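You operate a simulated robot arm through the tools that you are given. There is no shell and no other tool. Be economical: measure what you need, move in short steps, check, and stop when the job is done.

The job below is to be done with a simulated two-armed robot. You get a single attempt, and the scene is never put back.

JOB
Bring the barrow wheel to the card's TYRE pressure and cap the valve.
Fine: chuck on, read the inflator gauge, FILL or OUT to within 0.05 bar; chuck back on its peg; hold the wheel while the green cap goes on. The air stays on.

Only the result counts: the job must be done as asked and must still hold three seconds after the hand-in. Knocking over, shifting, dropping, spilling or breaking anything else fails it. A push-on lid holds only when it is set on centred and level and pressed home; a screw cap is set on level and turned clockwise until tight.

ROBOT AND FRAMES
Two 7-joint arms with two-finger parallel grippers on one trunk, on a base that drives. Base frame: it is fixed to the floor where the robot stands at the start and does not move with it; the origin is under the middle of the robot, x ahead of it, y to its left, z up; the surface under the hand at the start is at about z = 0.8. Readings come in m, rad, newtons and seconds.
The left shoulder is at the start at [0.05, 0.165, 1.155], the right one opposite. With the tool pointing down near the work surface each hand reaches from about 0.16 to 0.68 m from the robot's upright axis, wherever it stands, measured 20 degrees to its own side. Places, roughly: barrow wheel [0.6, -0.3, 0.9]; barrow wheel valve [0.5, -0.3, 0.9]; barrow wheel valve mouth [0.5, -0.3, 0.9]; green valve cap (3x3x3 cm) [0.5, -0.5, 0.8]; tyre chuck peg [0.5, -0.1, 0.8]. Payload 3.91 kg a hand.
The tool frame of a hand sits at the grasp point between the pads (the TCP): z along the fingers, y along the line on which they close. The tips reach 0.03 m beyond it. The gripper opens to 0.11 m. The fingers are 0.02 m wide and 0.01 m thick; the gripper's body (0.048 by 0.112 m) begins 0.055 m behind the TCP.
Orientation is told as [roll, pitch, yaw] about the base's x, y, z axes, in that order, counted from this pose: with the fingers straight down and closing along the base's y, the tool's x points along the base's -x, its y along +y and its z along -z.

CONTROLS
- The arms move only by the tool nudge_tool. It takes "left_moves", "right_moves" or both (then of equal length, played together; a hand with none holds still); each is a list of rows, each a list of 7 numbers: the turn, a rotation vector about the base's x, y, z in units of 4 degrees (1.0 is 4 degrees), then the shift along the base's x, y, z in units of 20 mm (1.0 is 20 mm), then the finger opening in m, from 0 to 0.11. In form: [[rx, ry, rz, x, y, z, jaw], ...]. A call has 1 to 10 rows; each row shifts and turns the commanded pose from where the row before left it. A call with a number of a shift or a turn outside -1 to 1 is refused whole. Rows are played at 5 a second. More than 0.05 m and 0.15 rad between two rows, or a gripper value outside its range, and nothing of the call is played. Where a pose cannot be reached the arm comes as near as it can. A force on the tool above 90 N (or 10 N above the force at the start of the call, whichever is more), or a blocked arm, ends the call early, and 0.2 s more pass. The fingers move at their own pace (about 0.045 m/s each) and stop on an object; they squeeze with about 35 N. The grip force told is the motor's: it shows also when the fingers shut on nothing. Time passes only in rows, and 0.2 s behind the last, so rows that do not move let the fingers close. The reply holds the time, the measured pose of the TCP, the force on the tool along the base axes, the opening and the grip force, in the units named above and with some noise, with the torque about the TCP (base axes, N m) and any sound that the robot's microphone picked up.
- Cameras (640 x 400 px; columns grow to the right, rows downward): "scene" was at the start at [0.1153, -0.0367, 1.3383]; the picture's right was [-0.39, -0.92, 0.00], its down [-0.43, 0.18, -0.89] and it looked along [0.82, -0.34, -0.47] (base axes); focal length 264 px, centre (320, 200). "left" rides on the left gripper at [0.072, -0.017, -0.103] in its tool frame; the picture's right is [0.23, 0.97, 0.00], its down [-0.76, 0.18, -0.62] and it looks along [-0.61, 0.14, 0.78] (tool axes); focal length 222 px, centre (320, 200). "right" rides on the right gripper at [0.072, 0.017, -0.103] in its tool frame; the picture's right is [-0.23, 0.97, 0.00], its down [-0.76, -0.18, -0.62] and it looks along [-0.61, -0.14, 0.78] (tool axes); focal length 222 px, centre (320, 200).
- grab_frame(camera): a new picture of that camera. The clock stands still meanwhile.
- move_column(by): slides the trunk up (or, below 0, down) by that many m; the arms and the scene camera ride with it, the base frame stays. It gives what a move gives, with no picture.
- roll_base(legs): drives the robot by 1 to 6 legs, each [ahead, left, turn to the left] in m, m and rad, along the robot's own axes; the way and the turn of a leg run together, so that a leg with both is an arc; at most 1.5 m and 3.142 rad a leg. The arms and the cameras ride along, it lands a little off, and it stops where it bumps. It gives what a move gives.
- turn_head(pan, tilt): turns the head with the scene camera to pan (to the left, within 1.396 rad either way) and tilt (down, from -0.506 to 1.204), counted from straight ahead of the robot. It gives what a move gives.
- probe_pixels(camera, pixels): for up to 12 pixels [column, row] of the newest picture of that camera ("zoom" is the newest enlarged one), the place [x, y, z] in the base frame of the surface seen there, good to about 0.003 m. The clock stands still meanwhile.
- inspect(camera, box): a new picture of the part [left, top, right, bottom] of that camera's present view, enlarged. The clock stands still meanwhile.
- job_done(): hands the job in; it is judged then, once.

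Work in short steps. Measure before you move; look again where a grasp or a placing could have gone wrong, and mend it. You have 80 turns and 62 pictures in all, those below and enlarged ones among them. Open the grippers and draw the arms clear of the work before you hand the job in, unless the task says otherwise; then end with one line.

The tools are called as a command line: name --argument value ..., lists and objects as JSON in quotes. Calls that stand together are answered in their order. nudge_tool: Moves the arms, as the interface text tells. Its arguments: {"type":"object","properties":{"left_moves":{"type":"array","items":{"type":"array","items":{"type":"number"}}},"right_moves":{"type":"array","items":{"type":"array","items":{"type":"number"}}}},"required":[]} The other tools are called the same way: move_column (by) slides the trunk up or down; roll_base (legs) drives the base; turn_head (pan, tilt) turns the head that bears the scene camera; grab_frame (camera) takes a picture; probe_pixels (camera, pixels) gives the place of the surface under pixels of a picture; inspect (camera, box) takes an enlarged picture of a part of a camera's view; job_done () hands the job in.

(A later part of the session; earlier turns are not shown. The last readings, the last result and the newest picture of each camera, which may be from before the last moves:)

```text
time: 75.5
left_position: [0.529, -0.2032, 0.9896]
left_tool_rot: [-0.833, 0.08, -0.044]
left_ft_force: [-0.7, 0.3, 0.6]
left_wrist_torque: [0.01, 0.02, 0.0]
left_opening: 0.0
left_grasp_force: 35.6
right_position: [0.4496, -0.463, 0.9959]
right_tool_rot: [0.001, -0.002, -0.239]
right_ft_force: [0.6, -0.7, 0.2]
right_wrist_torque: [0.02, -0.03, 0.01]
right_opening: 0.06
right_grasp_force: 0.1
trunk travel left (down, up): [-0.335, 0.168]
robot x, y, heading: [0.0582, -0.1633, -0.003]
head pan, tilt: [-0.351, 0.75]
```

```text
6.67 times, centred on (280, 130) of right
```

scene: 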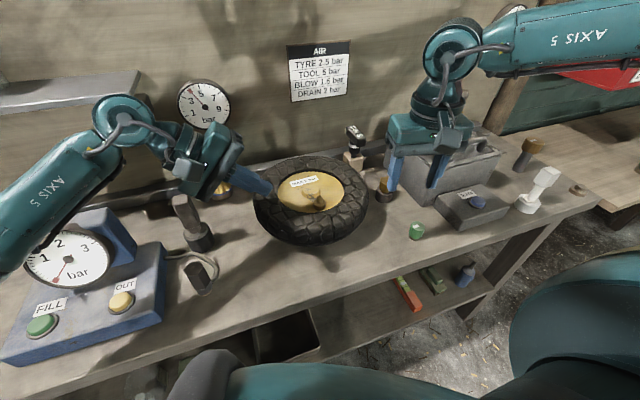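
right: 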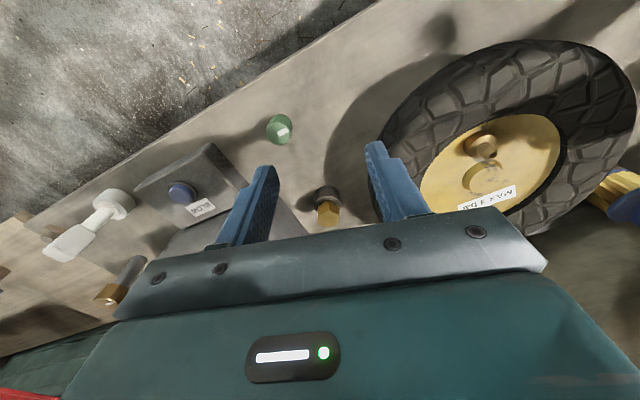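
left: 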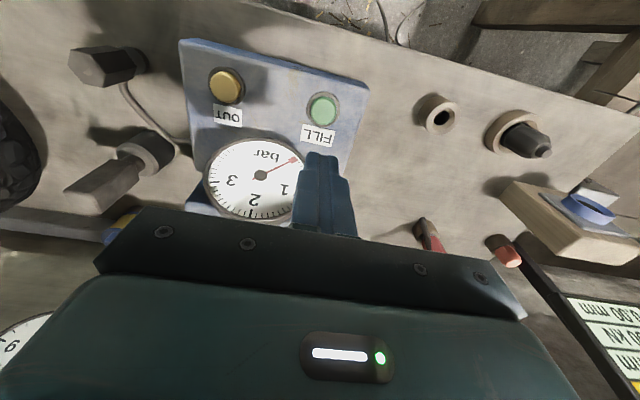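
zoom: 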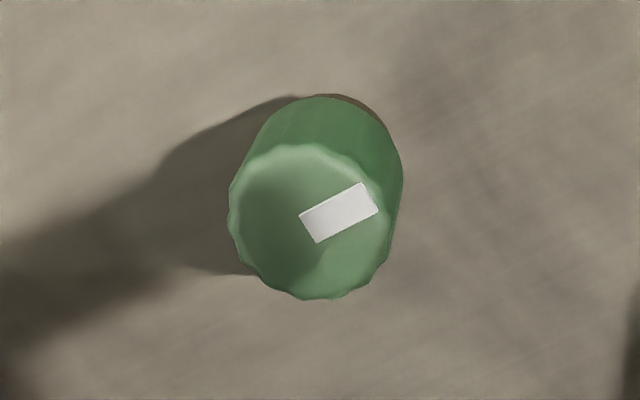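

The cap's centre is (0.455,-0.522), top 0.839. I turn the right hand counter-clockwise while moving over the cap, so there's clockwise travel for screwing with its camera away from the left hand.

nudge_tool --right_moves '[[0, 0, 1, 0.03, -0.3, 0, 0.06], [0, 0, 1, 0.03, -0.3, 0, 0.06], [0, 0, 1, 0.03, -0.3, 0, 0.06], [0, 0, 1, 0.03, -0.3, 0, 0.06], [0, 0, 1, 0.03, -0.3, 0, 0.06], [0, 0, 1, 0.03, -0.3, 0, 0.06], [0, 0, 1, 0.03, -0.3, 0, 0.06], [0, 0, 1, 0.03, -0.3, 0, 0.06], [0, 0, 1, 0.03, -0.3, 0, 0.06], [0, 0, 1, 0, -0.25, 0, 0.06]]'

nudge_tool --right_moves '[[0, 0, 1, 0, 0, -0.4, 0.06], [0, 0, 1, 0, 0, -0.4, 0.06], [0, 0, 1, 0, 0, -0.4, 0.06], [0, 0, 1, 0, 0, -0.4, 0.06], [0, 0, 1, 0, 0, -0.4, 0.06], [0, 0, 1, 0, 0, -0.4, 0.06], [0, 0, 1, 0, 0, -0.4, 0.06], [0, 0, 1, 0, 0, -0.4, 0.06], [0, 0, 1, 0, 0, -0.4, 0.06], [0, 0, 1, 0, 0, -0.4, 0.06]]'

grab_frame --camera "right"

```text
time: 77.7
left_position: [0.5287, -0.2026, 0.9891]
left_tool_rot: [-0.833, 0.08, -0.044]
left_ft_force: [0.4, -0.3, 0.3]
left_wrist_torque: [0.0, 0.01, 0.0]
left_opening: 0.0
left_grasp_force: 35.3
right_position: [0.4543, -0.522, 0.9984]
right_tool_rot: [0.002, -0.001, 0.459]
right_ft_force: [-0.5, -1.2, 0.4]
right_wrist_torque: [-0.01, 0.02, 0.01]
right_opening: 0.06
right_grasp_force: 0.1
trunk travel left (down, up): [-0.335, 0.168]
robot x, y, heading: [0.0598, -0.1643, 0.01]
head pan, tilt: [-0.351, 0.75]
```

```text
time: 79.9
left_position: [0.5275, -0.2028, 0.9893]
left_tool_rot: [-0.832, 0.078, -0.044]
left_ft_force: [-0.6, 0.1, -0.3]
left_wrist_torque: [0.0, 0.0, 0.0]
left_opening: 0.0
left_grasp_force: 35.6
right_position: [0.3997, -0.3949, 0.9345]
right_tool_rot: [0.001, -0.003, 1.014]
right_ft_force: [-0.8, -0.7, 0.7]
right_wrist_torque: [0.0, 0.02, -0.02]
right_opening: 0.0598
right_grasp_force: 0.1
right hand out of reach, approached as far as the arm can: row 1, 2, 3, 4, 5, 6, 7, 8, 9, 10
trunk travel left (down, up): [-0.335, 0.168]
robot x, y, heading: [0.0634, -0.1607, 0.002]
head pan, tilt: [-0.351, 0.75]
```

```text
8 pictures are left
```

right: 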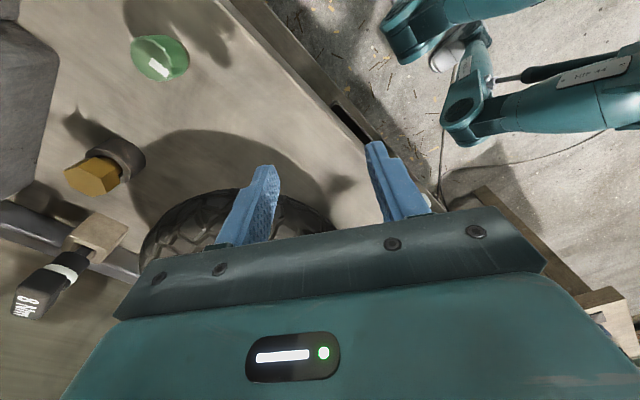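

The yaw limit is about +0.46 here, so I go back: rise first, turn back clockwise, and return over the cap.

nudge_tool --right_moves '[[0, 0, -0.5, 0, 0, 1, 0.06], [0, 0, -1, 0, 0, 1, 0.06], [0, 0, -1, 0, 0, 1, 0.06], [0, 0, -1, 0.4, -0.9, 0, 0.06], [0, 0, -1, 0.4, -0.9, 0, 0.06], [0, 0, -1, 0.4, -0.9, 0, 0.06], [0, 0, -1, 0.4, -0.9, 0, 0.06], [0, 0, -1, 0.4, -0.9, 0, 0.06], [0, 0, -1, 0.4, -0.9, 0, 0.06], [0, 0, -1, 0.35, -0.9, 0, 0.06]]'

nudge_tool --right_moves '[[0, 0, -1, 0, 0, -0.5, 0.06], [0, 0, -0.5, 0, 0, -0.5, 0.06], [0, 0, 0, 0, 0, 0, 0.06]]'

```text
time: 82.1
left_position: [0.529, -0.204, 0.9906]
left_tool_rot: [-0.832, 0.08, -0.044]
left_ft_force: [0.4, -1.0, -0.5]
left_wrist_torque: [-0.01, 0.02, -0.02]
left_opening: 0.0001
left_grasp_force: 34.4
right_position: [0.4549, -0.5206, 0.9955]
right_tool_rot: [0.0, -0.002, 0.347]
right_ft_force: [-0.2, -0.1, -0.1]
right_wrist_torque: [0.0, 0.02, 0.03]
right_opening: 0.0596
right_grasp_force: 0.0
trunk travel left (down, up): [-0.335, 0.168]
robot x, y, heading: [0.061, -0.1633, 0.002]
head pan, tilt: [-0.351, 0.75]
```

```text
time: 82.9
left_position: [0.5293, -0.2027, 0.9885]
left_tool_rot: [-0.833, 0.081, -0.044]
left_ft_force: [-0.8, -1.0, 0.0]
left_wrist_torque: [0.02, -0.03, 0.02]
left_opening: 0.0002
left_grasp_force: 34.7
right_position: [0.4536, -0.5194, 0.9754]
right_tool_rot: [0.0, -0.002, 0.243]
right_ft_force: [0.9, -0.3, 0.1]
right_wrist_torque: [0.0, 0.0, 0.01]
right_opening: 0.0599
right_grasp_force: 0.0
trunk travel left (down, up): [-0.335, 0.168]
robot x, y, heading: [0.0608, -0.1633, 0.004]
head pan, tilt: [-0.351, 0.75]
```

I descend over the cap to z about 0.842 with the fingers straddling it, then close.

nudge_tool --right_moves '[[0, 0, 0, 0.05, -0.1, -1, 0.06], [0, 0, 0, 0, 0, -1, 0.06], [0, 0, 0, 0, 0, -1, 0.06], [0, 0, 0, 0, 0, -1, 0.06], [0, 0, 0, 0, 0, -1, 0.06], [0, 0, 0, 0, 0, -1, 0.06], [0, 0, 0, 0, 0, -0.6, 0.06], [0, 0, 0, 0, 0, 0, 0.06]]'

inspect --camera "right" --box '[240, 110, 400, 230]'

```text
time: 84.7
left_position: [0.5286, -0.204, 0.991]
left_tool_rot: [-0.83, 0.081, -0.043]
left_ft_force: [0.5, -0.7, -0.8]
left_wrist_torque: [-0.02, -0.01, 0.03]
left_opening: 0.0
left_grasp_force: 35.2
right_position: [0.4588, -0.5246, 0.8422]
right_tool_rot: [0.0, -0.001, 0.245]
right_ft_force: [0.2, -0.2, -0.1]
right_wrist_torque: [-0.02, 0.06, 0.01]
right_opening: 0.0599
right_grasp_force: 0.1
trunk travel left (down, up): [-0.335, 0.168]
robot x, y, heading: [0.0589, -0.156, 0.006]
head pan, tilt: [-0.351, 0.75]
```

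```text
3.33 times, centred on (320, 170) of right
```

zoom: 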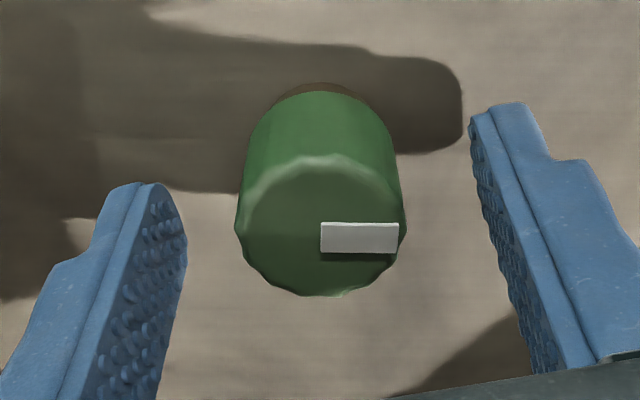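

The cap's top centre is at row 178 where the axis would be 186, so I shift about 5.5 mm in -x, close the fingers and lift a little.

nudge_tool --right_moves '[[0, 0, 0, -0.28, -0.07, 0, 0.06], [0, 0, 0, 0, 0, 0, 0.06], [0, 0, 0, 0, 0, 0, 0], [0, 0, 0, 0, 0, 0, 0], [0, 0, 0, 0, 0, 0, 0], [0, 0, 0, 0, 0, 0, 0]]'

nudge_tool --right_moves '[[0, 0, 0, 0, 0, 0.5, 0], [0, 0, 0, 0, 0, 1, 0], [0, 0, 0, 0, 0, 1, 0], [0, 0, 0, 0, 0, 1, 0], [0, 0, 0, 0, 0, 1, 0], [0, 0, 0, 0, 0, 1, 0], [0, 0, 0, 0, 0, 1, 0]]'

inspect --camera "right" --box '[240, 110, 400, 230]'

```text
time: 86.1
left_position: [0.5291, -0.2037, 0.9893]
left_tool_rot: [-0.831, 0.081, -0.043]
left_ft_force: [-0.3, -0.2, -0.2]
left_wrist_torque: [-0.03, 0.0, 0.01]
left_opening: 0.0
left_grasp_force: 34.9
right_position: [0.4527, -0.5244, 0.8432]
right_tool_rot: [0.0, -0.001, 0.244]
right_ft_force: [-0.6, 0.5, -0.9]
right_wrist_torque: [0.02, 0.02, 0.03]
right_opening: 0.0283
right_grasp_force: 35.5
trunk travel left (down, up): [-0.335, 0.168]
robot x, y, heading: [0.0616, -0.1564, 0.002]
head pan, tilt: [-0.351, 0.75]
```

```text
time: 87.7
left_position: [0.5278, -0.2032, 0.9897]
left_tool_rot: [-0.832, 0.081, -0.043]
left_ft_force: [1.3, 0.3, 0.2]
left_wrist_torque: [-0.02, -0.01, 0.01]
left_opening: 0.0002
left_grasp_force: 35.0
right_position: [0.451, -0.5231, 0.9734]
right_tool_rot: [-0.001, -0.001, 0.245]
right_ft_force: [0.9, 0.5, 0.4]
right_wrist_torque: [0.02, -0.01, -0.03]
right_opening: 0.0284
right_grasp_force: 34.8
trunk travel left (down, up): [-0.335, 0.168]
robot x, y, heading: [0.0602, -0.1603, 0.008]
head pan, tilt: [-0.351, 0.75]
```

```text
3.33 times, centred on (320, 170) of right
```

zoom: 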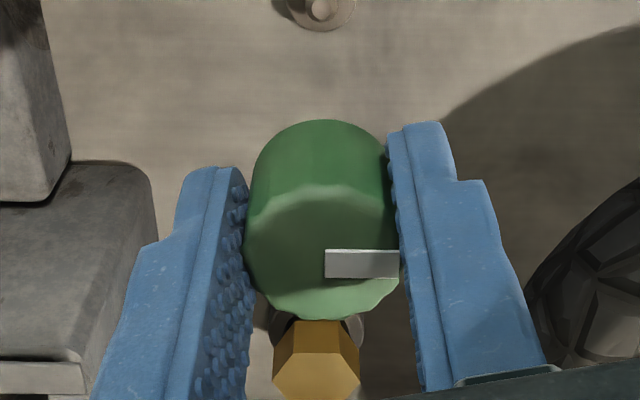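

The cap is gripped centred and level. I carry it over the valve, turning a little counter-clockwise on the way; then the left hand lowers onto the tyre.

nudge_tool --right_moves '[[0, 0, 0.3, 0.43, 0.9, 0.1, 0], [0, 0, 0.3, 0.43, 0.9, 0, 0], [0, 0, 0.5, 0.43, 0.9, 0, 0], [0, 0, 0.5, 0.43, 0.9, 0, 0], [0, 0, 0.5, 0.43, 0.9, 0, 0], [0, 0, 0.5, 0.43, 0.9, 0, 0], [0, 0, 0.6, 0.43, 0.9, 0, 0], [0, 0, 0.6, 0.43, 0.9, 0, 0], [0, 0, 0.6, 0.43, 0.9, 0, 0], [0, 0, 0.6, 0.43, 0.9, 0, 0]]'

nudge_tool --right_moves '[[0, 0, 0, 0.24, 0.53, 0, 0], [0, 0, 0, 0.235, 0.52, 0, 0], [0, 0, 0, 0, 0, 0, 0], [0, 0, 0, 0, 0, 0, 0], [0, 0, 0, 0, 0, 0, 0], [0, 0, 0, 0, 0, 0, 0]]' --left_moves '[[0, 0, 0, 0, -0.5, -0.5, 0], [0, 0, 0, 0, 0, -0.7, 0], [0, 0, 0, 0, 0, -0.7, 0], [0, 0, 0, 0, 0, -0.6, 0], [0, 0, 0, 0, 0, -0.4, 0], [0, 0, 0, 0, 0, 0, 0]]'

```text
time: 89.9
left_position: [0.5285, -0.2032, 0.9888]
left_tool_rot: [-0.834, 0.081, -0.042]
left_ft_force: [-1.0, 0.6, -0.6]
left_wrist_torque: [-0.01, 0.0, 0.0]
left_opening: 0.0002
left_grasp_force: 34.7
right_position: [0.5366, -0.3434, 0.9755]
right_tool_rot: [0.001, -0.001, 0.593]
right_ft_force: [-0.3, -0.1, 0.2]
right_wrist_torque: [0.01, -0.01, 0.0]
right_opening: 0.0284
right_grasp_force: 35.2
trunk travel left (down, up): [-0.335, 0.168]
robot x, y, heading: [0.0627, -0.1584, 0.003]
head pan, tilt: [-0.351, 0.75]
```

```text
time: 91.3
left_position: [0.5286, -0.2119, 0.9314]
left_tool_rot: [-0.832, 0.08, -0.043]
left_ft_force: [-0.4, 0.6, -0.2]
left_wrist_torque: [-0.01, 0.01, 0.01]
left_opening: 0.0
left_grasp_force: 35.3
right_position: [0.5472, -0.3232, 0.9745]
right_tool_rot: [0.0, -0.001, 0.593]
right_ft_force: [-0.1, -0.6, 0.1]
right_wrist_torque: [0.02, 0.01, -0.01]
right_opening: 0.0284
right_grasp_force: 34.6
trunk travel left (down, up): [-0.335, 0.168]
robot x, y, heading: [0.0599, -0.1607, 0.007]
head pan, tilt: [-0.351, 0.75]
```

The right hand is over the valve. I press the left fingers onto the tyre in small steps, then check the cap's alignment with the valve from the right camera.

nudge_tool --left_moves '[[0, 0, 0, 0, 0, -0.1, 0], [0, 0, 0, 0, 0, -0.1, 0], [0, 0, 0, 0, 0, -0.1, 0], [0, 0, 0, 0, 0, -0.1, 0], [0, 0, 0, 0, 0, 0, 0]]'

inspect --camera "right" --box '[250, 90, 390, 210]'

```text
time: 92.5
left_position: [0.5295, -0.2128, 0.9275]
left_tool_rot: [-0.839, 0.075, -0.043]
left_ft_force: [-1.6, 1.9, 21.6]
left_wrist_torque: [-0.28, -0.07, -0.02]
left_opening: 0.0002
left_grasp_force: 35.4
right_position: [0.5454, -0.3218, 0.9763]
right_tool_rot: [-0.003, -0.002, 0.594]
right_ft_force: [0.1, 0.7, -1.0]
right_wrist_torque: [0.01, -0.03, -0.03]
right_opening: 0.0284
right_grasp_force: 36.1
trunk travel left (down, up): [-0.335, 0.168]
robot x, y, heading: [0.0587, -0.1594, 0.0]
head pan, tilt: [-0.351, 0.75]
```

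```text
3.33 times, centred on (320, 150) of right
```

zoom: 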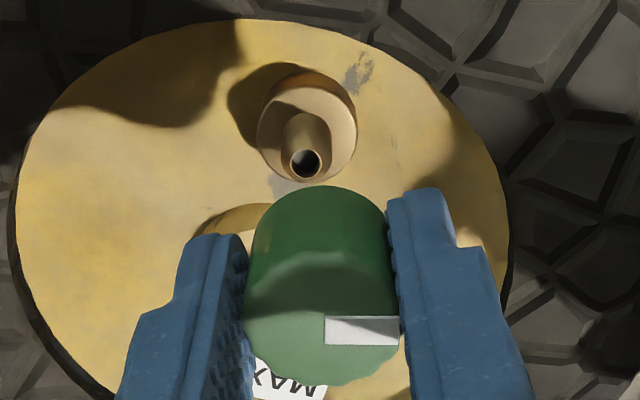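

The left hand holds with 22 N. The mouth at zoom (305,162) works out 2.8 mm to -y of the cap axis, so I trim that and lower to just above contact, then on in small steps.

nudge_tool --right_moves '[[0, 0, 0, 0.03, -0.14, 0, 0], [0, 0, 0, 0, 0, -0.5, 0], [0, 0, 0, 0, 0, -0.5, 0], [0, 0, 0, 0, 0, -0.4, 0], [0, 0, 0, 0, 0, 0, 0]]'

nudge_tool --right_moves '[[0, 0, 0, 0, 0, -0.1, 0], [0, 0, 0, 0, 0, -0.1, 0], [0, 0, 0, 0, 0, -0.1, 0], [0, 0, 0, 0, 0, 0, 0]]'

```text
time: 93.7
left_position: [0.5286, -0.2128, 0.9278]
left_tool_rot: [-0.837, 0.073, -0.042]
left_ft_force: [0.4, 0.1, 26.6]
left_wrist_torque: [-0.44, -0.17, -0.04]
left_opening: 0.0001
left_grasp_force: 35.2
right_position: [0.5464, -0.3254, 0.9468]
right_tool_rot: [-0.001, -0.002, 0.592]
right_ft_force: [-0.3, 0.4, -0.6]
right_wrist_torque: [-0.03, -0.01, -0.01]
right_opening: 0.0283
right_grasp_force: 34.8
trunk travel left (down, up): [-0.335, 0.168]
robot x, y, heading: [0.0592, -0.1547, 0.002]
head pan, tilt: [-0.351, 0.75]
```

```text
time: 94.7
left_position: [0.5299, -0.2126, 0.928]
left_tool_rot: [-0.838, 0.073, -0.041]
left_ft_force: [-0.2, -0.4, 25.4]
left_wrist_torque: [-0.43, -0.15, -0.02]
left_opening: 0.0003
left_grasp_force: 35.1
right_position: [0.5468, -0.3259, 0.9421]
right_tool_rot: [-0.002, -0.002, 0.593]
right_ft_force: [0.4, 0.6, 0.2]
right_wrist_torque: [0.01, 0.0, -0.03]
right_opening: 0.0283
right_grasp_force: 34.9
trunk travel left (down, up): [-0.335, 0.168]
robot x, y, heading: [0.0619, -0.1574, 0.003]
head pan, tilt: [-0.351, 0.75]
```

No contact yet, so I continue down in 2 mm steps.

nudge_tool --right_moves '[[0, 0, 0, 0, 0, -0.1, 0], [0, 0, 0, 0, 0, -0.1, 0], [0, 0, 0, 0, 0, 0, 0]]'

nudge_tool --right_moves '[[0, 0, 0, 0, 0, -0.1, 0], [0, 0, 0, 0, 0, 0, 0]]'

```text
time: 95.5
left_position: [0.5296, -0.2117, 0.9279]
left_tool_rot: [-0.838, 0.074, -0.042]
left_ft_force: [0.5, -0.6, 26.1]
left_wrist_torque: [-0.44, -0.17, -0.01]
left_opening: 0.0
left_grasp_force: 34.5
right_position: [0.5464, -0.3259, 0.9367]
right_tool_rot: [-0.003, -0.003, 0.593]
right_ft_force: [-1.1, 0.6, -0.2]
right_wrist_torque: [0.0, -0.01, 0.01]
right_opening: 0.0284
right_grasp_force: 34.9
trunk travel left (down, up): [-0.335, 0.168]
robot x, y, heading: [0.0598, -0.1637, -0.001]
head pan, tilt: [-0.351, 0.75]
```

```text
time: 96.1
left_position: [0.5292, -0.2134, 0.9276]
left_tool_rot: [-0.838, 0.072, -0.041]
left_ft_force: [0.6, 0.7, 25.8]
left_wrist_torque: [-0.42, -0.18, 0.02]
left_opening: 0.0
left_grasp_force: 35.5
right_position: [0.5456, -0.3242, 0.9339]
right_tool_rot: [-0.002, -0.002, 0.594]
right_ft_force: [0.0, -0.2, -0.6]
right_wrist_torque: [0.01, 0.0, -0.01]
right_opening: 0.0283
right_grasp_force: 35.0
trunk travel left (down, up): [-0.335, 0.168]
robot x, y, heading: [0.0598, -0.1612, 0.002]
head pan, tilt: [-0.351, 0.75]
```

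The cap's rim is already below the mouth without contact, so the stem has entered it. I go on down until it touches the thread.

nudge_tool --right_moves '[[0, 0, 0, 0, 0, -0.1, 0], [0, 0, 0, 0, 0, 0, 0]]'

nudge_tool --right_moves '[[0, 0, 0, 0, 0, -0.1, 0], [0, 0, 0, 0, 0, 0, 0]]'

nudge_tool --right_moves '[[0, 0, 0, 0, 0, -0.1, 0], [0, 0, 0, 0, 0, 0, 0]]'

```text
time: 96.7
left_position: [0.5301, -0.2128, 0.9269]
left_tool_rot: [-0.839, 0.072, -0.041]
left_ft_force: [0.8, -1.0, 24.5]
left_wrist_torque: [-0.47, -0.2, 0.02]
left_opening: 0.0
left_grasp_force: 35.2
right_position: [0.546, -0.3258, 0.9342]
right_tool_rot: [-0.001, -0.005, 0.592]
right_ft_force: [-1.0, -1.4, 7.0]
right_wrist_torque: [-0.03, 0.05, 0.02]
right_opening: 0.0283
right_grasp_force: 34.5
trunk travel left (down, up): [-0.335, 0.168]
robot x, y, heading: [0.0572, -0.1573, 0.005]
head pan, tilt: [-0.351, 0.75]
```

```text
time: 97.3
left_position: [0.5297, -0.2129, 0.9274]
left_tool_rot: [-0.836, 0.073, -0.041]
left_ft_force: [3.6, -5.2, 22.0]
left_wrist_torque: [-0.47, -0.25, 0.04]
left_opening: 0.0002
left_grasp_force: 35.4
right_position: [0.5454, -0.3263, 0.9349]
right_tool_rot: [-0.002, -0.008, 0.594]
right_ft_force: [-2.8, -3.1, 20.9]
right_wrist_torque: [-0.17, 0.15, 0.01]
right_opening: 0.0286
right_grasp_force: 34.6
trunk travel left (down, up): [-0.335, 0.168]
robot x, y, heading: [0.0582, -0.1612, 0.005]
head pan, tilt: [-0.351, 0.75]
```

```text
time: 97.9
left_position: [0.5289, -0.2135, 0.9276]
left_tool_rot: [-0.84, 0.074, -0.041]
left_ft_force: [1.0, 0.8, 26.5]
left_wrist_torque: [-0.43, -0.21, 0.0]
left_opening: 0.0
left_grasp_force: 34.4
right_position: [0.544, -0.3262, 0.9264]
right_tool_rot: [0.0, 0.002, 0.592]
right_ft_force: [0.9, -4.0, -2.0]
right_wrist_torque: [-0.08, -0.01, -0.01]
right_opening: 0.0284
right_grasp_force: 35.2
trunk travel left (down, up): [-0.335, 0.168]
robot x, y, heading: [0.055, -0.1618, 0.006]
head pan, tilt: [-0.351, 0.75]
```

The force dropped and the hand sank about 8 mm. I look to see whether the cap went onto the stem or slid beside it.

inspect --camera "right" --box '[250, 90, 390, 210]'

inspect --camera "scene" --box '[285, 165, 355, 235]'

```text
3.33 times, centred on (320, 150) of right
```

zoom: 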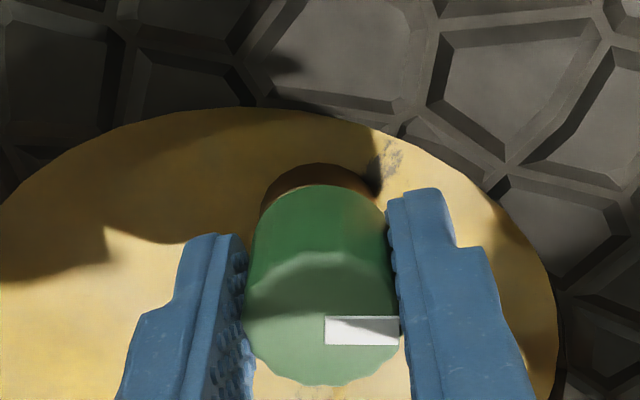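

```text
5.71 times, centred on (320, 200) of scene
```

zoom: 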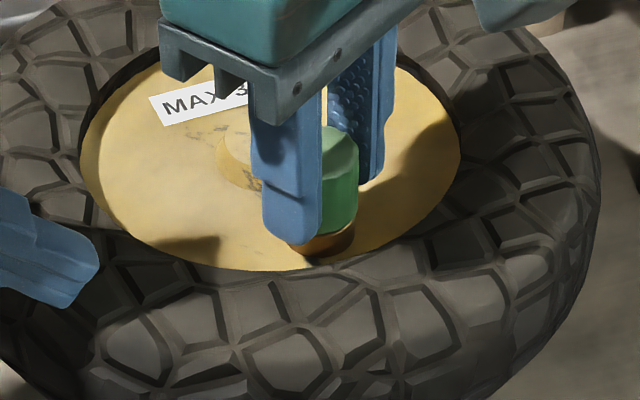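

The cap sits centred over the stem, just above the nut. I press lightly and turn clockwise, watching the torque.

nudge_tool --right_moves '[[0, 0, 0, 0, 0, -0.08, 0], [0, 0, -1, 0, 0, 0, 0], [0, 0, -1, 0, 0, -0.02, 0], [0, 0, -1, 0, 0, 0, 0], [0, 0, -1, 0, 0, -0.02, 0], [0, 0, -1, 0, 0, 0, 0], [0, 0, -1, 0, 0, 0, 0], [0, 0, 0, 0, 0, 0, 0]]'

```text
time: 99.7
left_position: [0.5292, -0.2128, 0.927]
left_tool_rot: [-0.839, 0.073, -0.043]
left_ft_force: [-1.2, 0.3, 25.7]
left_wrist_torque: [-0.44, -0.17, 0.02]
left_opening: 0.0001
left_grasp_force: 34.5
right_position: [0.5444, -0.3271, 0.9286]
right_tool_rot: [0.001, -0.003, 0.174]
right_ft_force: [0.7, 0.6, 0.2]
right_wrist_torque: [0.01, 0.02, 0.01]
right_opening: 0.0284
right_grasp_force: 35.0
trunk travel left (down, up): [-0.335, 0.168]
robot x, y, heading: [0.0601, -0.1587, 0.002]
head pan, tilt: [-0.351, 0.75]
```

There is no contact force now. I go down until there is light pressure, then keep turning.

nudge_tool --right_moves '[[0, 0, 0, 0, 0, -0.1, 0], [0, 0, 0, 0, 0, 0, 0]]'

nudge_tool --right_moves '[[0, 0, 0, 0, 0, -0.1, 0], [0, 0, 0, 0, 0, 0, 0]]'

```text
time: 100.3
left_position: [0.5284, -0.2127, 0.927]
left_tool_rot: [-0.836, 0.073, -0.042]
left_ft_force: [-0.6, 1.3, 25.1]
left_wrist_torque: [-0.4, -0.16, 0.0]
left_opening: 0.0
left_grasp_force: 34.9
right_position: [0.5441, -0.3276, 0.9267]
right_tool_rot: [-0.001, -0.003, 0.174]
right_ft_force: [0.3, -0.1, -0.3]
right_wrist_torque: [0.02, -0.01, -0.01]
right_opening: 0.0281
right_grasp_force: 34.8
trunk travel left (down, up): [-0.335, 0.168]
robot x, y, heading: [0.0566, -0.1603, 0.006]
head pan, tilt: [-0.351, 0.75]
```

```text
time: 100.9
left_position: [0.5294, -0.2124, 0.9271]
left_tool_rot: [-0.838, 0.072, -0.041]
left_ft_force: [-0.5, -0.2, 25.7]
left_wrist_torque: [-0.39, -0.17, -0.04]
left_opening: 0.0
left_grasp_force: 34.3
right_position: [0.5431, -0.3274, 0.9249]
right_tool_rot: [-0.002, -0.004, 0.176]
right_ft_force: [-0.4, 1.7, 1.4]
right_wrist_torque: [0.05, -0.03, 0.01]
right_opening: 0.0284
right_grasp_force: 35.0
right hand out of reach, approached as far as the arm can: row 1
trunk travel left (down, up): [-0.335, 0.168]
robot x, y, heading: [0.0608, -0.1605, 0.003]
head pan, tilt: [-0.351, 0.75]
```

The right arm is at its reach limit here, and a lower trunk helps. The cap is on the stem, so I release it, raise both hands 6 cm, and lower the trunk 6 cm.

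nudge_tool --right_moves '[[0, 0, 0, 0, 0, 0, 0.05], [0, 0, 0, 0, 0, 0, 0.05], [0, 0, 0, 0, 0, 0.5, 0.05], [0, 0, 0, 0, 0, 0.5, 0.05], [0, 0, 0, 0, 0, 1, 0.05], [0, 0, 0, 0, 0, 1, 0.05], [0, 0, 0, 0, 0, 1, 0.05]]' --left_moves '[[0, 0, 0, 0, 0, 0, 0], [0, 0, 0, 0, 0, 0, 0], [0, 0, 0, 0, 0, 0.5, 0], [0, 0, 0, 0, 0, 0.5, 0], [0, 0, 0, 0, 0, 1, 0], [0, 0, 0, 0, 0, 1, 0], [0, 0, 0, 0, 0, 1, 0]]'

move_column --by -0.05

inspect --camera "right" --box '[250, 90, 390, 210]'

```text
time: 102.5
left_position: [0.5284, -0.2136, 1.0037]
left_tool_rot: [-0.832, 0.08, -0.042]
left_ft_force: [-0.4, 0.1, 0.3]
left_wrist_torque: [0.01, 0.02, 0.02]
left_opening: 0.0001
left_grasp_force: 35.2
right_position: [0.5451, -0.3296, 1.0042]
right_tool_rot: [0.001, -0.003, 0.174]
right_ft_force: [-0.1, 0.2, 0.1]
right_wrist_torque: [0.04, 0.01, -0.01]
right_opening: 0.05
right_grasp_force: 0.1
trunk travel left (down, up): [-0.335, 0.168]
robot x, y, heading: [0.059, -0.1621, -0.001]
head pan, tilt: [-0.351, 0.75]
```

```text
time: 103.4
left_position: [0.5282, -0.2144, 0.9517]
left_tool_rot: [-0.833, 0.081, -0.042]
left_ft_force: [-0.8, -0.1, -0.6]
left_wrist_torque: [0.02, 0.0, -0.02]
left_opening: 0.0003
left_grasp_force: 35.2
right_position: [0.5443, -0.3306, 0.9543]
right_tool_rot: [0.0, 0.0, 0.175]
right_ft_force: [0.1, -0.7, 0.8]
right_wrist_torque: [-0.02, 0.02, 0.02]
right_opening: 0.0502
right_grasp_force: 0.0
trunk travel left (down, up): [-0.285, 0.218]
robot x, y, heading: [0.0575, -0.1621, 0.002]
head pan, tilt: [-0.351, 0.75]
```

```text
3.33 times, centred on (320, 150) of right
```

zoom: 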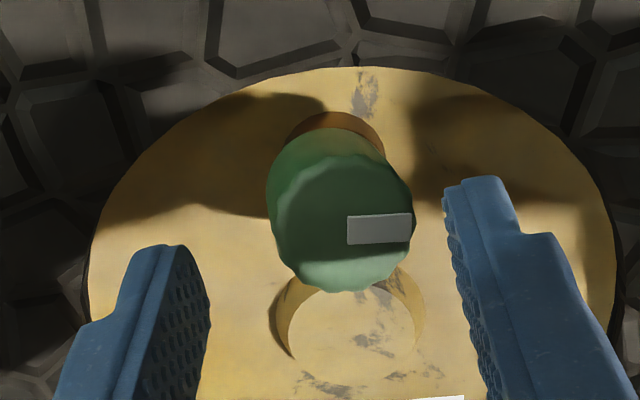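

The cap sits centred on the valve and level. The hand needs a shift of (-2,+5) mm; I turn back counter-clockwise while descending, re-grip, and press the left hand onto the tyre again.

nudge_tool --right_moves '[[0, 0, 0, -0.1, 0.25, 0, 0.05], [0, 0, 1, 0, 0, 0, 0.05], [0, 0, 1, 0, 0, 0, 0.05], [0, 0, 1, 0, 0, 0, 0.05], [0, 0, 1, 0, 0, -0.25, 0.05], [0, 0, 1, 0, 0, -0.25, 0.05], [0, 0, 1, 0, 0, -0.25, 0.05], [0, 0, 1, 0, 0, -0.25, 0.05], [0, 0, 0, 0, 0, -0.3, 0.05], [0, 0, 0, 0, 0, 0, 0.05]]' --left_moves '[[0, 0, 0, 0, 0, -0.3, 0], [0, 0, 0, 0, 0, -0.3, 0], [0, 0, 0, 0, 0, -0.2, 0], [0, 0, 0, 0, 0, -0.1, 0], [0, 0, 0, 0, 0, -0.1, 0], [0, 0, 0, 0, 0, -0.1, 0], [0, 0, 0, 0, 0, -0.1, 0], [0, 0, 0, 0, 0, -0.1, 0], [0, 0, 0, 0, 0, -0.05, 0], [0, 0, 0, 0, 0, 0, 0]]'

nudge_tool --right_moves '[[0, 0, 0, 0, 0, 0, 0], [0, 0, 0, 0, 0, 0, 0], [0, 0, 0, 0, 0, 0, 0], [0, 0, 0, 0, 0, 0, 0]]'

```text
time: 105.6
left_position: [0.5286, -0.2129, 0.9281]
left_tool_rot: [-0.834, 0.078, -0.041]
left_ft_force: [2.3, -0.7, 2.2]
left_wrist_torque: [-0.02, -0.08, 0.0]
left_opening: 0.0
left_grasp_force: 35.3
right_position: [0.5424, -0.3232, 0.9303]
right_tool_rot: [-0.002, -0.006, 0.664]
right_ft_force: [-0.1, -1.8, 14.1]
right_wrist_torque: [0.19, 0.42, 0.06]
right_opening: 0.0496
right_grasp_force: 0.0
trunk travel left (down, up): [-0.285, 0.218]
robot x, y, heading: [0.0588, -0.1596, 0.004]
head pan, tilt: [-0.351, 0.75]
```

```text
time: 106.6
left_position: [0.5304, -0.2119, 0.9274]
left_tool_rot: [-0.834, 0.078, -0.041]
left_ft_force: [-0.2, 7.3, 8.9]
left_wrist_torque: [0.05, -0.04, 0.01]
left_opening: 0.0001
left_grasp_force: 35.1
right_position: [0.5443, -0.325, 0.9259]
right_tool_rot: [-0.003, -0.003, 0.661]
right_ft_force: [13.2, -7.8, 2.4]
right_wrist_torque: [-0.2, -0.31, -0.04]
right_opening: 0.0285
right_grasp_force: 35.2
trunk travel left (down, up): [-0.285, 0.218]
robot x, y, heading: [0.0573, -0.1623, 0.001]
head pan, tilt: [-0.351, 0.75]
```

The cap is gripped (28.5 mm), but a side force of (13,-8) N shows I am about 2–3 mm off; I relax it by moving with the force, and then look at forces.

nudge_tool --right_moves '[[0, 0, 0, 0.1, -0.06, 0, 0], [0, 0, 0, 0, 0, 0, 0]]' --left_moves '[[0, 0, 0, 0, 0, -0.08, 0], [0, 0, 0, 0, 0, 0, 0]]'

```text
time: 107.2
left_position: [0.5292, -0.2133, 0.927]
left_tool_rot: [-0.838, 0.076, -0.043]
left_ft_force: [-0.1, 6.3, 19.5]
left_wrist_torque: [-0.16, -0.09, 0.01]
left_opening: 0.0
left_grasp_force: 34.8
right_position: [0.5449, -0.3253, 0.9268]
right_tool_rot: [-0.002, 0.0, 0.664]
right_ft_force: [10.7, -6.6, -1.7]
right_wrist_torque: [-0.19, -0.28, 0.01]
right_opening: 0.0284
right_grasp_force: 34.5
trunk travel left (down, up): [-0.285, 0.218]
robot x, y, heading: [0.0595, -0.1597, -0.0]
head pan, tilt: [-0.351, 0.75]
```

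nudge_tool --right_moves '[[0, 0, 0, 0.1, -0.06, 0, 0], [0, 0, 0, 0, 0, 0, 0]]'

```text
time: 107.8
left_position: [0.5272, -0.2146, 0.9284]
left_tool_rot: [-0.836, 0.078, -0.044]
left_ft_force: [2.3, -1.8, 19.9]
left_wrist_torque: [-0.37, -0.19, 0.02]
left_opening: 0.0
left_grasp_force: 35.3
right_position: [0.5447, -0.3247, 0.9281]
right_tool_rot: [0.002, 0.002, 0.665]
right_ft_force: [-1.6, -2.6, -1.0]
right_wrist_torque: [-0.11, -0.01, -0.01]
right_opening: 0.0283
right_grasp_force: 34.6
trunk travel left (down, up): [-0.285, 0.218]
robot x, y, heading: [0.0587, -0.1592, 0.002]
head pan, tilt: [-0.351, 0.75]
```

Side forces are nearly gone. I add light downward pressure and turn clockwise 36°.

nudge_tool --right_moves '[[0, 0, 0, 0, 0, -0.15, 0], [0, 0, -1, 0, 0, 0, 0], [0, 0, -1, 0, 0, -0.02, 0], [0, 0, -1, 0, 0, 0, 0], [0, 0, -1, 0, 0, -0.02, 0], [0, 0, -1, 0, 0, 0, 0], [0, 0, -1, 0, 0, -0.02, 0], [0, 0, -1, 0, 0, 0, 0], [0, 0, -1, 0, 0, -0.02, 0], [0, 0, -1, 0, 0, 0, 0]]'

```text
time: 110.0
left_position: [0.5273, -0.2138, 0.9281]
left_tool_rot: [-0.835, 0.078, -0.042]
left_ft_force: [7.4, -1.6, 16.8]
left_wrist_torque: [-0.29, -0.28, 0.11]
left_opening: 0.0
left_grasp_force: 35.4
right_position: [0.5451, -0.3273, 0.9256]
right_tool_rot: [-0.001, -0.004, 0.033]
right_ft_force: [1.0, -9.5, 24.3]
right_wrist_torque: [-0.3, 0.16, 0.09]
right_opening: 0.0285
right_grasp_force: 35.3
trunk travel left (down, up): [-0.285, 0.218]
robot x, y, heading: [0.0616, -0.1615, 0.006]
head pan, tilt: [-0.351, 0.75]
```

There's 24 N of downward contact and the turning torque is rising slightly. I relax y a bit and keep turning clockwise 40°.

nudge_tool --right_moves '[[0, 0, -1, 0, -0.05, 0, 0], [0, 0, -1, 0, 0, 0, 0], [0, 0, -1, 0, 0, 0, 0], [0, 0, -1, 0, 0, 0, 0], [0, 0, -1, 0, 0, 0, 0], [0, 0, -1, 0, 0, 0, 0], [0, 0, -1, 0, 0, 0, 0], [0, 0, -1, 0, 0, 0, 0], [0, 0, -1, 0, 0, 0, 0], [0, 0, -1, 0, 0, 0, 0]]'

```text
time: 112.2
left_position: [0.5269, -0.2129, 0.9276]
left_tool_rot: [-0.838, 0.076, -0.044]
left_ft_force: [0.7, -5.3, 18.7]
left_wrist_torque: [-0.46, -0.12, -0.02]
left_opening: 0.0002
left_grasp_force: 34.7
right_position: [0.5452, -0.3266, 0.9238]
right_tool_rot: [0.001, -0.002, -0.664]
right_ft_force: [-2.4, 7.0, 10.9]
right_wrist_torque: [0.29, 0.15, 0.07]
right_opening: 0.0284
right_grasp_force: 35.1
trunk travel left (down, up): [-0.285, 0.218]
robot x, y, heading: [0.0602, -0.1574, 0.006]
head pan, tilt: [-0.351, 0.75]
```

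It is threading down: z sinks while the force eases. I continue clockwise another 32° with a slight feed.

nudge_tool --right_moves '[[0, 0, -1, 0, 0.02, -0.02, 0], [0, 0, -1, 0, 0, -0.02, 0], [0, 0, -1, 0, 0, -0.02, 0], [0, 0, -1, 0, 0, -0.02, 0], [0, 0, -1, 0, 0, -0.02, 0], [0, 0, -1, 0, 0, -0.02, 0], [0, 0, -1, 0, 0, 0, 0], [0, 0, -1, 0, 0, 0, 0]]'

```text
time: 114.0
left_position: [0.5296, -0.2125, 0.9281]
left_tool_rot: [-0.834, 0.078, -0.039]
left_ft_force: [7.2, 13.8, 20.2]
left_wrist_torque: [0.04, -0.33, 0.21]
left_opening: 0.0
left_grasp_force: 35.1
right_position: [0.5467, -0.3282, 0.9243]
right_tool_rot: [0.005, -0.008, -1.226]
right_ft_force: [14.0, -16.0, 25.8]
right_wrist_torque: [-0.19, -0.05, 0.61]
right_opening: 0.0286
right_grasp_force: 35.3
trunk travel left (down, up): [-0.285, 0.218]
robot x, y, heading: [0.0582, -0.1586, 0.004]
head pan, tilt: [-0.351, 0.75]
```

The torque has jumped to 0.61 N m, so the cap is tightening. I relax the side load and add one more small clockwise turn to confirm.

nudge_tool --right_moves '[[0, 0, 0, 0.08, -0.08, 0, 0], [0, 0, -0.7, 0, 0, 0, 0], [0, 0, -0.7, 0, 0, 0, 0], [0, 0, 0, 0, 0, 0, 0]]'

```text
time: 115.0
left_position: [0.527, -0.2124, 0.9275]
left_tool_rot: [-0.836, 0.079, -0.043]
left_ft_force: [6.6, 10.1, 18.3]
left_wrist_torque: [-0.04, -0.25, 0.14]
left_opening: 0.0
left_grasp_force: 34.6
right_position: [0.5466, -0.3299, 0.9226]
right_tool_rot: [0.003, -0.002, -1.321]
right_ft_force: [4.7, -17.0, 24.8]
right_wrist_torque: [-0.26, 0.06, 0.28]
right_opening: 0.0282
right_grasp_force: 34.8
trunk travel left (down, up): [-0.285, 0.218]
robot x, y, heading: [0.059, -0.1633, -0.001]
head pan, tilt: [-0.351, 0.75]
```

The torque eased to 0.28, so it may turn further. I release, raise 8 mm, turn back counter-clockwise with open fingers, and re-grip for another tightening sweep.

nudge_tool --right_moves '[[0, 0, 0, 0, 0.05, -0.0, 0.042], [0, 0, 0, 0, 0, 0.2, 0.042], [0, 0, 0, 0, 0, 0.2, 0.042], [0, 0, 1, 0, 0, 0, 0.042], [0, 0, 1, 0, 0, 0, 0.042], [0, 0, 1, 0, 0, 0, 0.042], [0, 0, 1, 0, 0, 0, 0.042], [0, 0, 1, 0, 0, 0, 0.042], [0, 0, 1, 0, 0, 0, 0.042], [0, 0, 1, 0, 0, 0, 0.042]]'

nudge_tool --right_moves '[[0, 0, 1, 0, 0, 0, 0.042], [0, 0, 1, 0, 0, 0, 0.042], [0, 0, 1, 0, 0, 0, 0.042], [0, 0, 1, 0, 0, 0, 0.042], [0, 0, 1, 0, 0, 0, 0.042], [0, 0, 1, 0, 0, 0, 0.042], [0, 0, 1, 0, 0, 0, 0.042], [0, 0, 1, 0, 0, 0, 0.042], [0, 0, 1, 0, 0, 0, 0.042], [0, 0, 0, 0, 0, 0, 0.042]]'

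inspect --camera "right" --box '[250, 90, 390, 210]'

```text
time: 117.2
left_position: [0.5274, -0.2147, 0.9278]
left_tool_rot: [-0.837, 0.078, -0.044]
left_ft_force: [1.3, -5.5, 19.9]
left_wrist_torque: [-0.46, -0.16, -0.01]
left_opening: 0.0
left_grasp_force: 35.0
right_position: [0.5473, -0.3266, 0.9307]
right_tool_rot: [0.002, -0.002, -0.829]
right_ft_force: [-3.8, 2.8, 6.0]
right_wrist_torque: [-0.04, 0.3, -0.13]
right_opening: 0.0421
right_grasp_force: 0.2
trunk travel left (down, up): [-0.285, 0.218]
robot x, y, heading: [0.0571, -0.1625, 0.003]
head pan, tilt: [-0.351, 0.75]
```

```text
time: 119.4
left_position: [0.528, -0.2141, 0.9273]
left_tool_rot: [-0.837, 0.075, -0.043]
left_ft_force: [0.4, 0.1, 21.6]
left_wrist_torque: [-0.35, -0.14, 0.02]
left_opening: 0.0
left_grasp_force: 34.8
right_position: [0.547, -0.3268, 0.9298]
right_tool_rot: [0.0, -0.004, -0.201]
right_ft_force: [0.6, -0.4, 0.4]
right_wrist_torque: [-0.01, -0.01, 0.02]
right_opening: 0.042
right_grasp_force: 0.1
trunk travel left (down, up): [-0.285, 0.218]
robot x, y, heading: [0.0548, -0.1626, 0.004]
head pan, tilt: [-0.351, 0.75]
```

```text
3.33 times, centred on (320, 150) of right
```

zoom: 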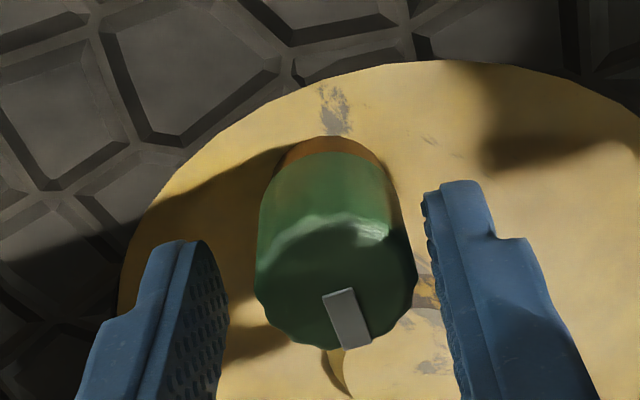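

The label has rotated about 90°, so the cap has turned and the last part slipped in my grip when tight. I shift 3 mm in +y, re-grip, and turn again to check that it is tight.

nudge_tool --right_moves '[[0, 0, 0, 0, 0.15, -0.2, 0.042], [0, 0, 0, 0, 0, 0, 0], [0, 0, 0, 0, 0, 0, 0], [0, 0, 0, 0, 0, 0, 0]]'

```text
time: 120.4
left_position: [0.5277, -0.2127, 0.928]
left_tool_rot: [-0.836, 0.076, -0.041]
left_ft_force: [0.2, -0.2, 22.1]
left_wrist_torque: [-0.34, -0.1, 0.0]
left_opening: 0.0001
left_grasp_force: 35.0
right_position: [0.5458, -0.3246, 0.9258]
right_tool_rot: [0.0, -0.003, -0.203]
right_ft_force: [0.5, -0.2, -0.1]
right_wrist_torque: [-0.02, 0.0, -0.03]
right_opening: 0.0283
right_grasp_force: 35.4
trunk travel left (down, up): [-0.285, 0.218]
robot x, y, heading: [0.0594, -0.1595, 0.002]
head pan, tilt: [-0.351, 0.75]
```

Gripped with no side force. I turn clockwise in steps with a slight downward feed.

nudge_tool --right_moves '[[0, 0, -1, 0, 0, -0.05, 0], [0, 0, -1, 0, 0, -0.02, 0], [0, 0, -1, 0, 0, -0.02, 0], [0, 0, -1, 0, 0, 0, 0]]'

nudge_tool --right_moves '[[0, 0, -1, 0, 0, 0, 0], [0, 0, -1, 0, 0, -0.02, 0], [0, 0, -1, 0, 0, 0, 0], [0, 0, -1, 0, 0, 0, 0]]'

```text
time: 121.4
left_position: [0.5269, -0.2129, 0.9261]
left_tool_rot: [-0.838, 0.078, -0.042]
left_ft_force: [0.8, -4.4, 19.4]
left_wrist_torque: [-0.44, -0.14, -0.01]
left_opening: 0.0
left_grasp_force: 34.9
right_position: [0.5481, -0.3244, 0.9247]
right_tool_rot: [0.004, -0.006, -0.484]
right_ft_force: [7.9, 4.9, 13.8]
right_wrist_torque: [0.08, -0.34, 0.1]
right_opening: 0.0285
right_grasp_force: 35.8
trunk travel left (down, up): [-0.285, 0.218]
robot x, y, heading: [0.0564, -0.1622, 0.002]
head pan, tilt: [-0.351, 0.75]
```

```text
time: 122.4
left_position: [0.5282, -0.2133, 0.9261]
left_tool_rot: [-0.838, 0.077, -0.042]
left_ft_force: [-0.5, -4.4, 19.3]
left_wrist_torque: [-0.42, -0.13, 0.02]
left_opening: 0.0001
left_grasp_force: 35.4
right_position: [0.5473, -0.3246, 0.925]
right_tool_rot: [0.005, -0.004, -0.762]
right_ft_force: [7.9, 7.3, 17.2]
right_wrist_torque: [0.1, -0.41, 0.14]
right_opening: 0.0281
right_grasp_force: 35.5
trunk travel left (down, up): [-0.285, 0.218]
robot x, y, heading: [0.0576, -0.1606, 0.006]
head pan, tilt: [-0.351, 0.75]
```

The cap still turns with low torque (0.14), so I go on clockwise.

nudge_tool --right_moves '[[0, 0, -1, 0.03, 0.03, 0, 0], [0, 0, -1, 0, 0, 0, 0], [0, 0, -1, 0, 0, -0.02, 0], [0, 0, -1, 0, 0, 0, 0]]'

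nudge_tool --right_moves '[[0, 0, -1, 0, 0, 0, 0], [0, 0, -1, 0, 0, -0.02, 0], [0, 0, -1, 0, 0, 0, 0], [0, 0, -1, 0, 0, 0, 0]]'

```text
time: 123.4
left_position: [0.5278, -0.2122, 0.9266]
left_tool_rot: [-0.836, 0.076, -0.042]
left_ft_force: [1.1, 0.3, 19.4]
left_wrist_torque: [-0.31, -0.17, 0.04]
left_opening: 0.0001
left_grasp_force: 35.3
right_position: [0.5475, -0.3246, 0.9258]
right_tool_rot: [0.001, -0.004, -1.043]
right_ft_force: [8.2, 1.5, 18.7]
right_wrist_torque: [-0.22, -0.34, 0.14]
right_opening: 0.0279
right_grasp_force: 35.0
trunk travel left (down, up): [-0.285, 0.218]
robot x, y, heading: [0.0594, -0.1595, 0.001]
head pan, tilt: [-0.351, 0.75]
```

```text
time: 124.4
left_position: [0.5281, -0.2112, 0.9264]
left_tool_rot: [-0.834, 0.077, -0.042]
left_ft_force: [1.2, 3.1, 21.3]
left_wrist_torque: [-0.24, -0.19, 0.09]
left_opening: 0.0
left_grasp_force: 35.0
right_position: [0.5478, -0.324, 0.9236]
right_tool_rot: [0.003, -0.003, -1.323]
right_ft_force: [10.5, -0.2, 17.8]
right_wrist_torque: [-0.17, -0.28, 0.13]
right_opening: 0.0281
right_grasp_force: 34.8
trunk travel left (down, up): [-0.285, 0.218]
robot x, y, heading: [0.0633, -0.161, 0.002]
head pan, tilt: [-0.351, 0.75]
```

The torque is steady at 0.13, so the thread is still running. I do a full cycle: release, raise 6 mm, turn back, lower, re-grip, and turn clockwise again about 108°.

nudge_tool --right_moves '[[0, 0, 0, 0.05, 0, 0, 0.042], [0, 0, 0, 0, 0, 0, 0.042], [0, 0, 0, 0, 0, 0.3, 0.042], [0, 0, 1, 0, 0, 0, 0.042], [0, 0, 1, 0, 0, 0, 0.042], [0, 0, 1, 0, 0, 0, 0.042], [0, 0, 1, 0, 0, 0, 0.042], [0, 0, 1, 0, 0, 0, 0.042], [0, 0, 1, 0, 0, 0, 0.042], [0, 0, 1, 0, 0, 0, 0.042]]'

nudge_tool --right_moves '[[0, 0, 1, 0, 0, 0, 0.042], [0, 0, 1, 0, 0, 0, 0.042], [0, 0, 1, 0, 0, 0, 0.042], [0, 0, 1, 0, 0, 0, 0.042], [0, 0, 1, 0, 0, 0, 0.042], [0, 0, 1, 0, 0, 0, 0.042], [0, 0, 1, 0, 0, 0, 0.042], [0, 0, 1, 0, 0, 0, 0.042], [0, 0, 1, 0, 0, 0, 0.042], [0, 0, 1, 0, 0, 0, 0.042]]'

nudge_tool --right_moves '[[0, 0, 1, 0, 0, 0, 0.042], [0, 0, 1, 0, 0, 0, 0.042], [0, 0, 1, 0, 0, 0, 0.042], [0, 0, 1, 0, 0, 0, 0.042], [0, 0, 1, 0, 0, 0, 0.042], [0, 0, 0, 0, 0, -0.3, 0.042], [0, 0, 0, 0, 0, 0, 0], [0, 0, 0, 0, 0, 0, 0], [0, 0, 0, 0, 0, 0, 0]]'

```text
time: 126.6
left_position: [0.5298, -0.2122, 0.9274]
left_tool_rot: [-0.833, 0.075, -0.038]
left_ft_force: [2.0, -0.3, 20.6]
left_wrist_torque: [-0.32, -0.14, 0.05]
left_opening: 0.0
left_grasp_force: 34.5
right_position: [0.5487, -0.3246, 0.9301]
right_tool_rot: [0.0, -0.004, -0.831]
right_ft_force: [-1.4, -2.3, 7.5]
right_wrist_torque: [-0.15, 0.27, 0.06]
right_opening: 0.0432
right_grasp_force: 1.1
trunk travel left (down, up): [-0.285, 0.218]
robot x, y, heading: [0.0595, -0.16, 0.003]
head pan, tilt: [-0.351, 0.75]
```

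```text
time: 128.8
left_position: [0.5273, -0.2129, 0.9278]
left_tool_rot: [-0.836, 0.078, -0.042]
left_ft_force: [-0.7, 1.9, 22.3]
left_wrist_torque: [-0.31, -0.08, -0.02]
left_opening: 0.0002
left_grasp_force: 35.0
right_position: [0.5484, -0.324, 0.9287]
right_tool_rot: [0.0, -0.004, -0.131]
right_ft_force: [0.3, -0.3, 0.4]
right_wrist_torque: [-0.01, -0.01, -0.03]
right_opening: 0.0421
right_grasp_force: 0.1
trunk travel left (down, up): [-0.285, 0.218]
robot x, y, heading: [0.0605, -0.1607, 0.003]
head pan, tilt: [-0.351, 0.75]
```

```text
time: 130.8
left_position: [0.5279, -0.213, 0.9282]
left_tool_rot: [-0.834, 0.077, -0.044]
left_ft_force: [-0.8, 1.1, 21.8]
left_wrist_torque: [-0.33, -0.11, 0.02]
left_opening: 0.0001
left_grasp_force: 35.3
right_position: [0.5494, -0.3237, 0.9229]
right_tool_rot: [0.0, -0.002, 0.215]
right_ft_force: [0.5, 0.0, 0.6]
right_wrist_torque: [-0.02, 0.02, -0.04]
right_opening: 0.0287
right_grasp_force: 35.0
trunk travel left (down, up): [-0.285, 0.218]
robot x, y, heading: [0.0621, -0.1619, 0.005]
head pan, tilt: [-0.351, 0.75]
```

Gripped without force, but x is about 3 mm from the earlier centred grip. I open slightly, correct it, re-grip and turn clockwise.

nudge_tool --right_moves '[[0, 0, 0, 0, 0, 0, 0.036], [0, 0, 0, -0.15, -0.03, 0, 0.036], [0, 0, 0, 0, 0, 0, 0], [0, 0, 0, 0, 0, 0, 0], [0, 0, -1, 0, 0, -0.08, 0], [0, 0, -1, 0, 0, -0.02, 0], [0, 0, -1, 0, 0, 0, 0], [0, 0, -1, 0, 0, 0, 0], [0, 0, -1, 0, 0, 0, 0], [0, 0, -1, 0, 0, 0, 0]]'

nudge_tool --right_moves '[[0, 0, -1, 0, 0, -0.02, 0], [0, 0, -1, 0, 0, 0, 0], [0, 0, -1, 0, 0, 0, 0], [0, 0, -1, 0, 0, 0, 0], [0, 0, -1, 0, 0, 0, 0], [0, 0, -1, 0, 0, 0, 0]]'

nudge_tool --right_moves '[[0, 0, -1, 0, 0, -0.02, 0], [0, 0, -1, 0, 0, 0, 0], [0, 0, -1, 0, 0, 0, 0], [0, 0, -1, 0, 0, 0, 0], [0, 0, -1, 0, 0, 0, 0], [0, 0, -1, 0, 0, 0, 0]]'

nudge_tool --right_moves '[[0, 0, -1, 0, 0, 0, 0], [0, 0, -1, 0, 0, 0, 0], [0, 0, -1, 0, 0, 0, 0]]'

```text
time: 133.0
left_position: [0.5277, -0.2126, 0.9277]
left_tool_rot: [-0.836, 0.078, -0.041]
left_ft_force: [5.3, 0.0, 16.7]
left_wrist_torque: [-0.28, -0.24, 0.12]
left_opening: 0.0
left_grasp_force: 34.9
right_position: [0.5451, -0.3249, 0.9234]
right_tool_rot: [0.001, -0.006, -0.204]
right_ft_force: [2.6, -4.6, 23.4]
right_wrist_torque: [-0.15, -0.07, 0.24]
right_opening: 0.0289
right_grasp_force: 34.8
trunk travel left (down, up): [-0.285, 0.218]
robot x, y, heading: [0.0608, -0.162, -0.001]
head pan, tilt: [-0.351, 0.75]
```

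```text
time: 134.4
left_position: [0.5273, -0.214, 0.928]
left_tool_rot: [-0.835, 0.078, -0.043]
left_ft_force: [5.5, -0.1, 15.7]
left_wrist_torque: [-0.28, -0.23, 0.15]
left_opening: 0.0
left_grasp_force: 34.9
right_position: [0.5462, -0.3246, 0.9219]
right_tool_rot: [0.007, -0.005, -0.622]
right_ft_force: [2.2, -1.0, 28.7]
right_wrist_torque: [-0.09, -0.07, 0.23]
right_opening: 0.029
right_grasp_force: 35.1
trunk travel left (down, up): [-0.285, 0.218]
robot x, y, heading: [0.0617, -0.1604, 0.004]
head pan, tilt: [-0.351, 0.75]
```

```text
time: 135.8
left_position: [0.5279, -0.2122, 0.927]
left_tool_rot: [-0.836, 0.077, -0.043]
left_ft_force: [6.5, 6.2, 17.6]
left_wrist_torque: [-0.13, -0.32, 0.2]
left_opening: 0.0001
left_grasp_force: 34.4
right_position: [0.547, -0.3236, 0.9226]
right_tool_rot: [0.008, -0.004, -1.044]
right_ft_force: [9.6, -8.5, 29.2]
right_wrist_torque: [-0.16, -0.11, 0.59]
right_opening: 0.0287
right_grasp_force: 34.9
trunk travel left (down, up): [-0.285, 0.218]
robot x, y, heading: [0.0614, -0.1594, 0.001]
head pan, tilt: [-0.351, 0.75]
```

```text
time: 136.6
left_position: [0.5281, -0.2127, 0.9275]
left_tool_rot: [-0.836, 0.077, -0.044]
left_ft_force: [7.2, 10.6, 17.8]
left_wrist_torque: [-0.01, -0.29, 0.25]
left_opening: 0.0
left_grasp_force: 35.2
right_position: [0.5477, -0.3246, 0.9219]
right_tool_rot: [0.008, -0.006, -1.252]
right_ft_force: [10.7, -10.6, 29.9]
right_wrist_torque: [-0.27, -0.18, 0.54]
right_opening: 0.0288
right_grasp_force: 34.9
trunk travel left (down, up): [-0.285, 0.218]
robot x, y, heading: [0.0591, -0.1621, 0.0]
head pan, tilt: [-0.351, 0.75]
5 turns are left
```

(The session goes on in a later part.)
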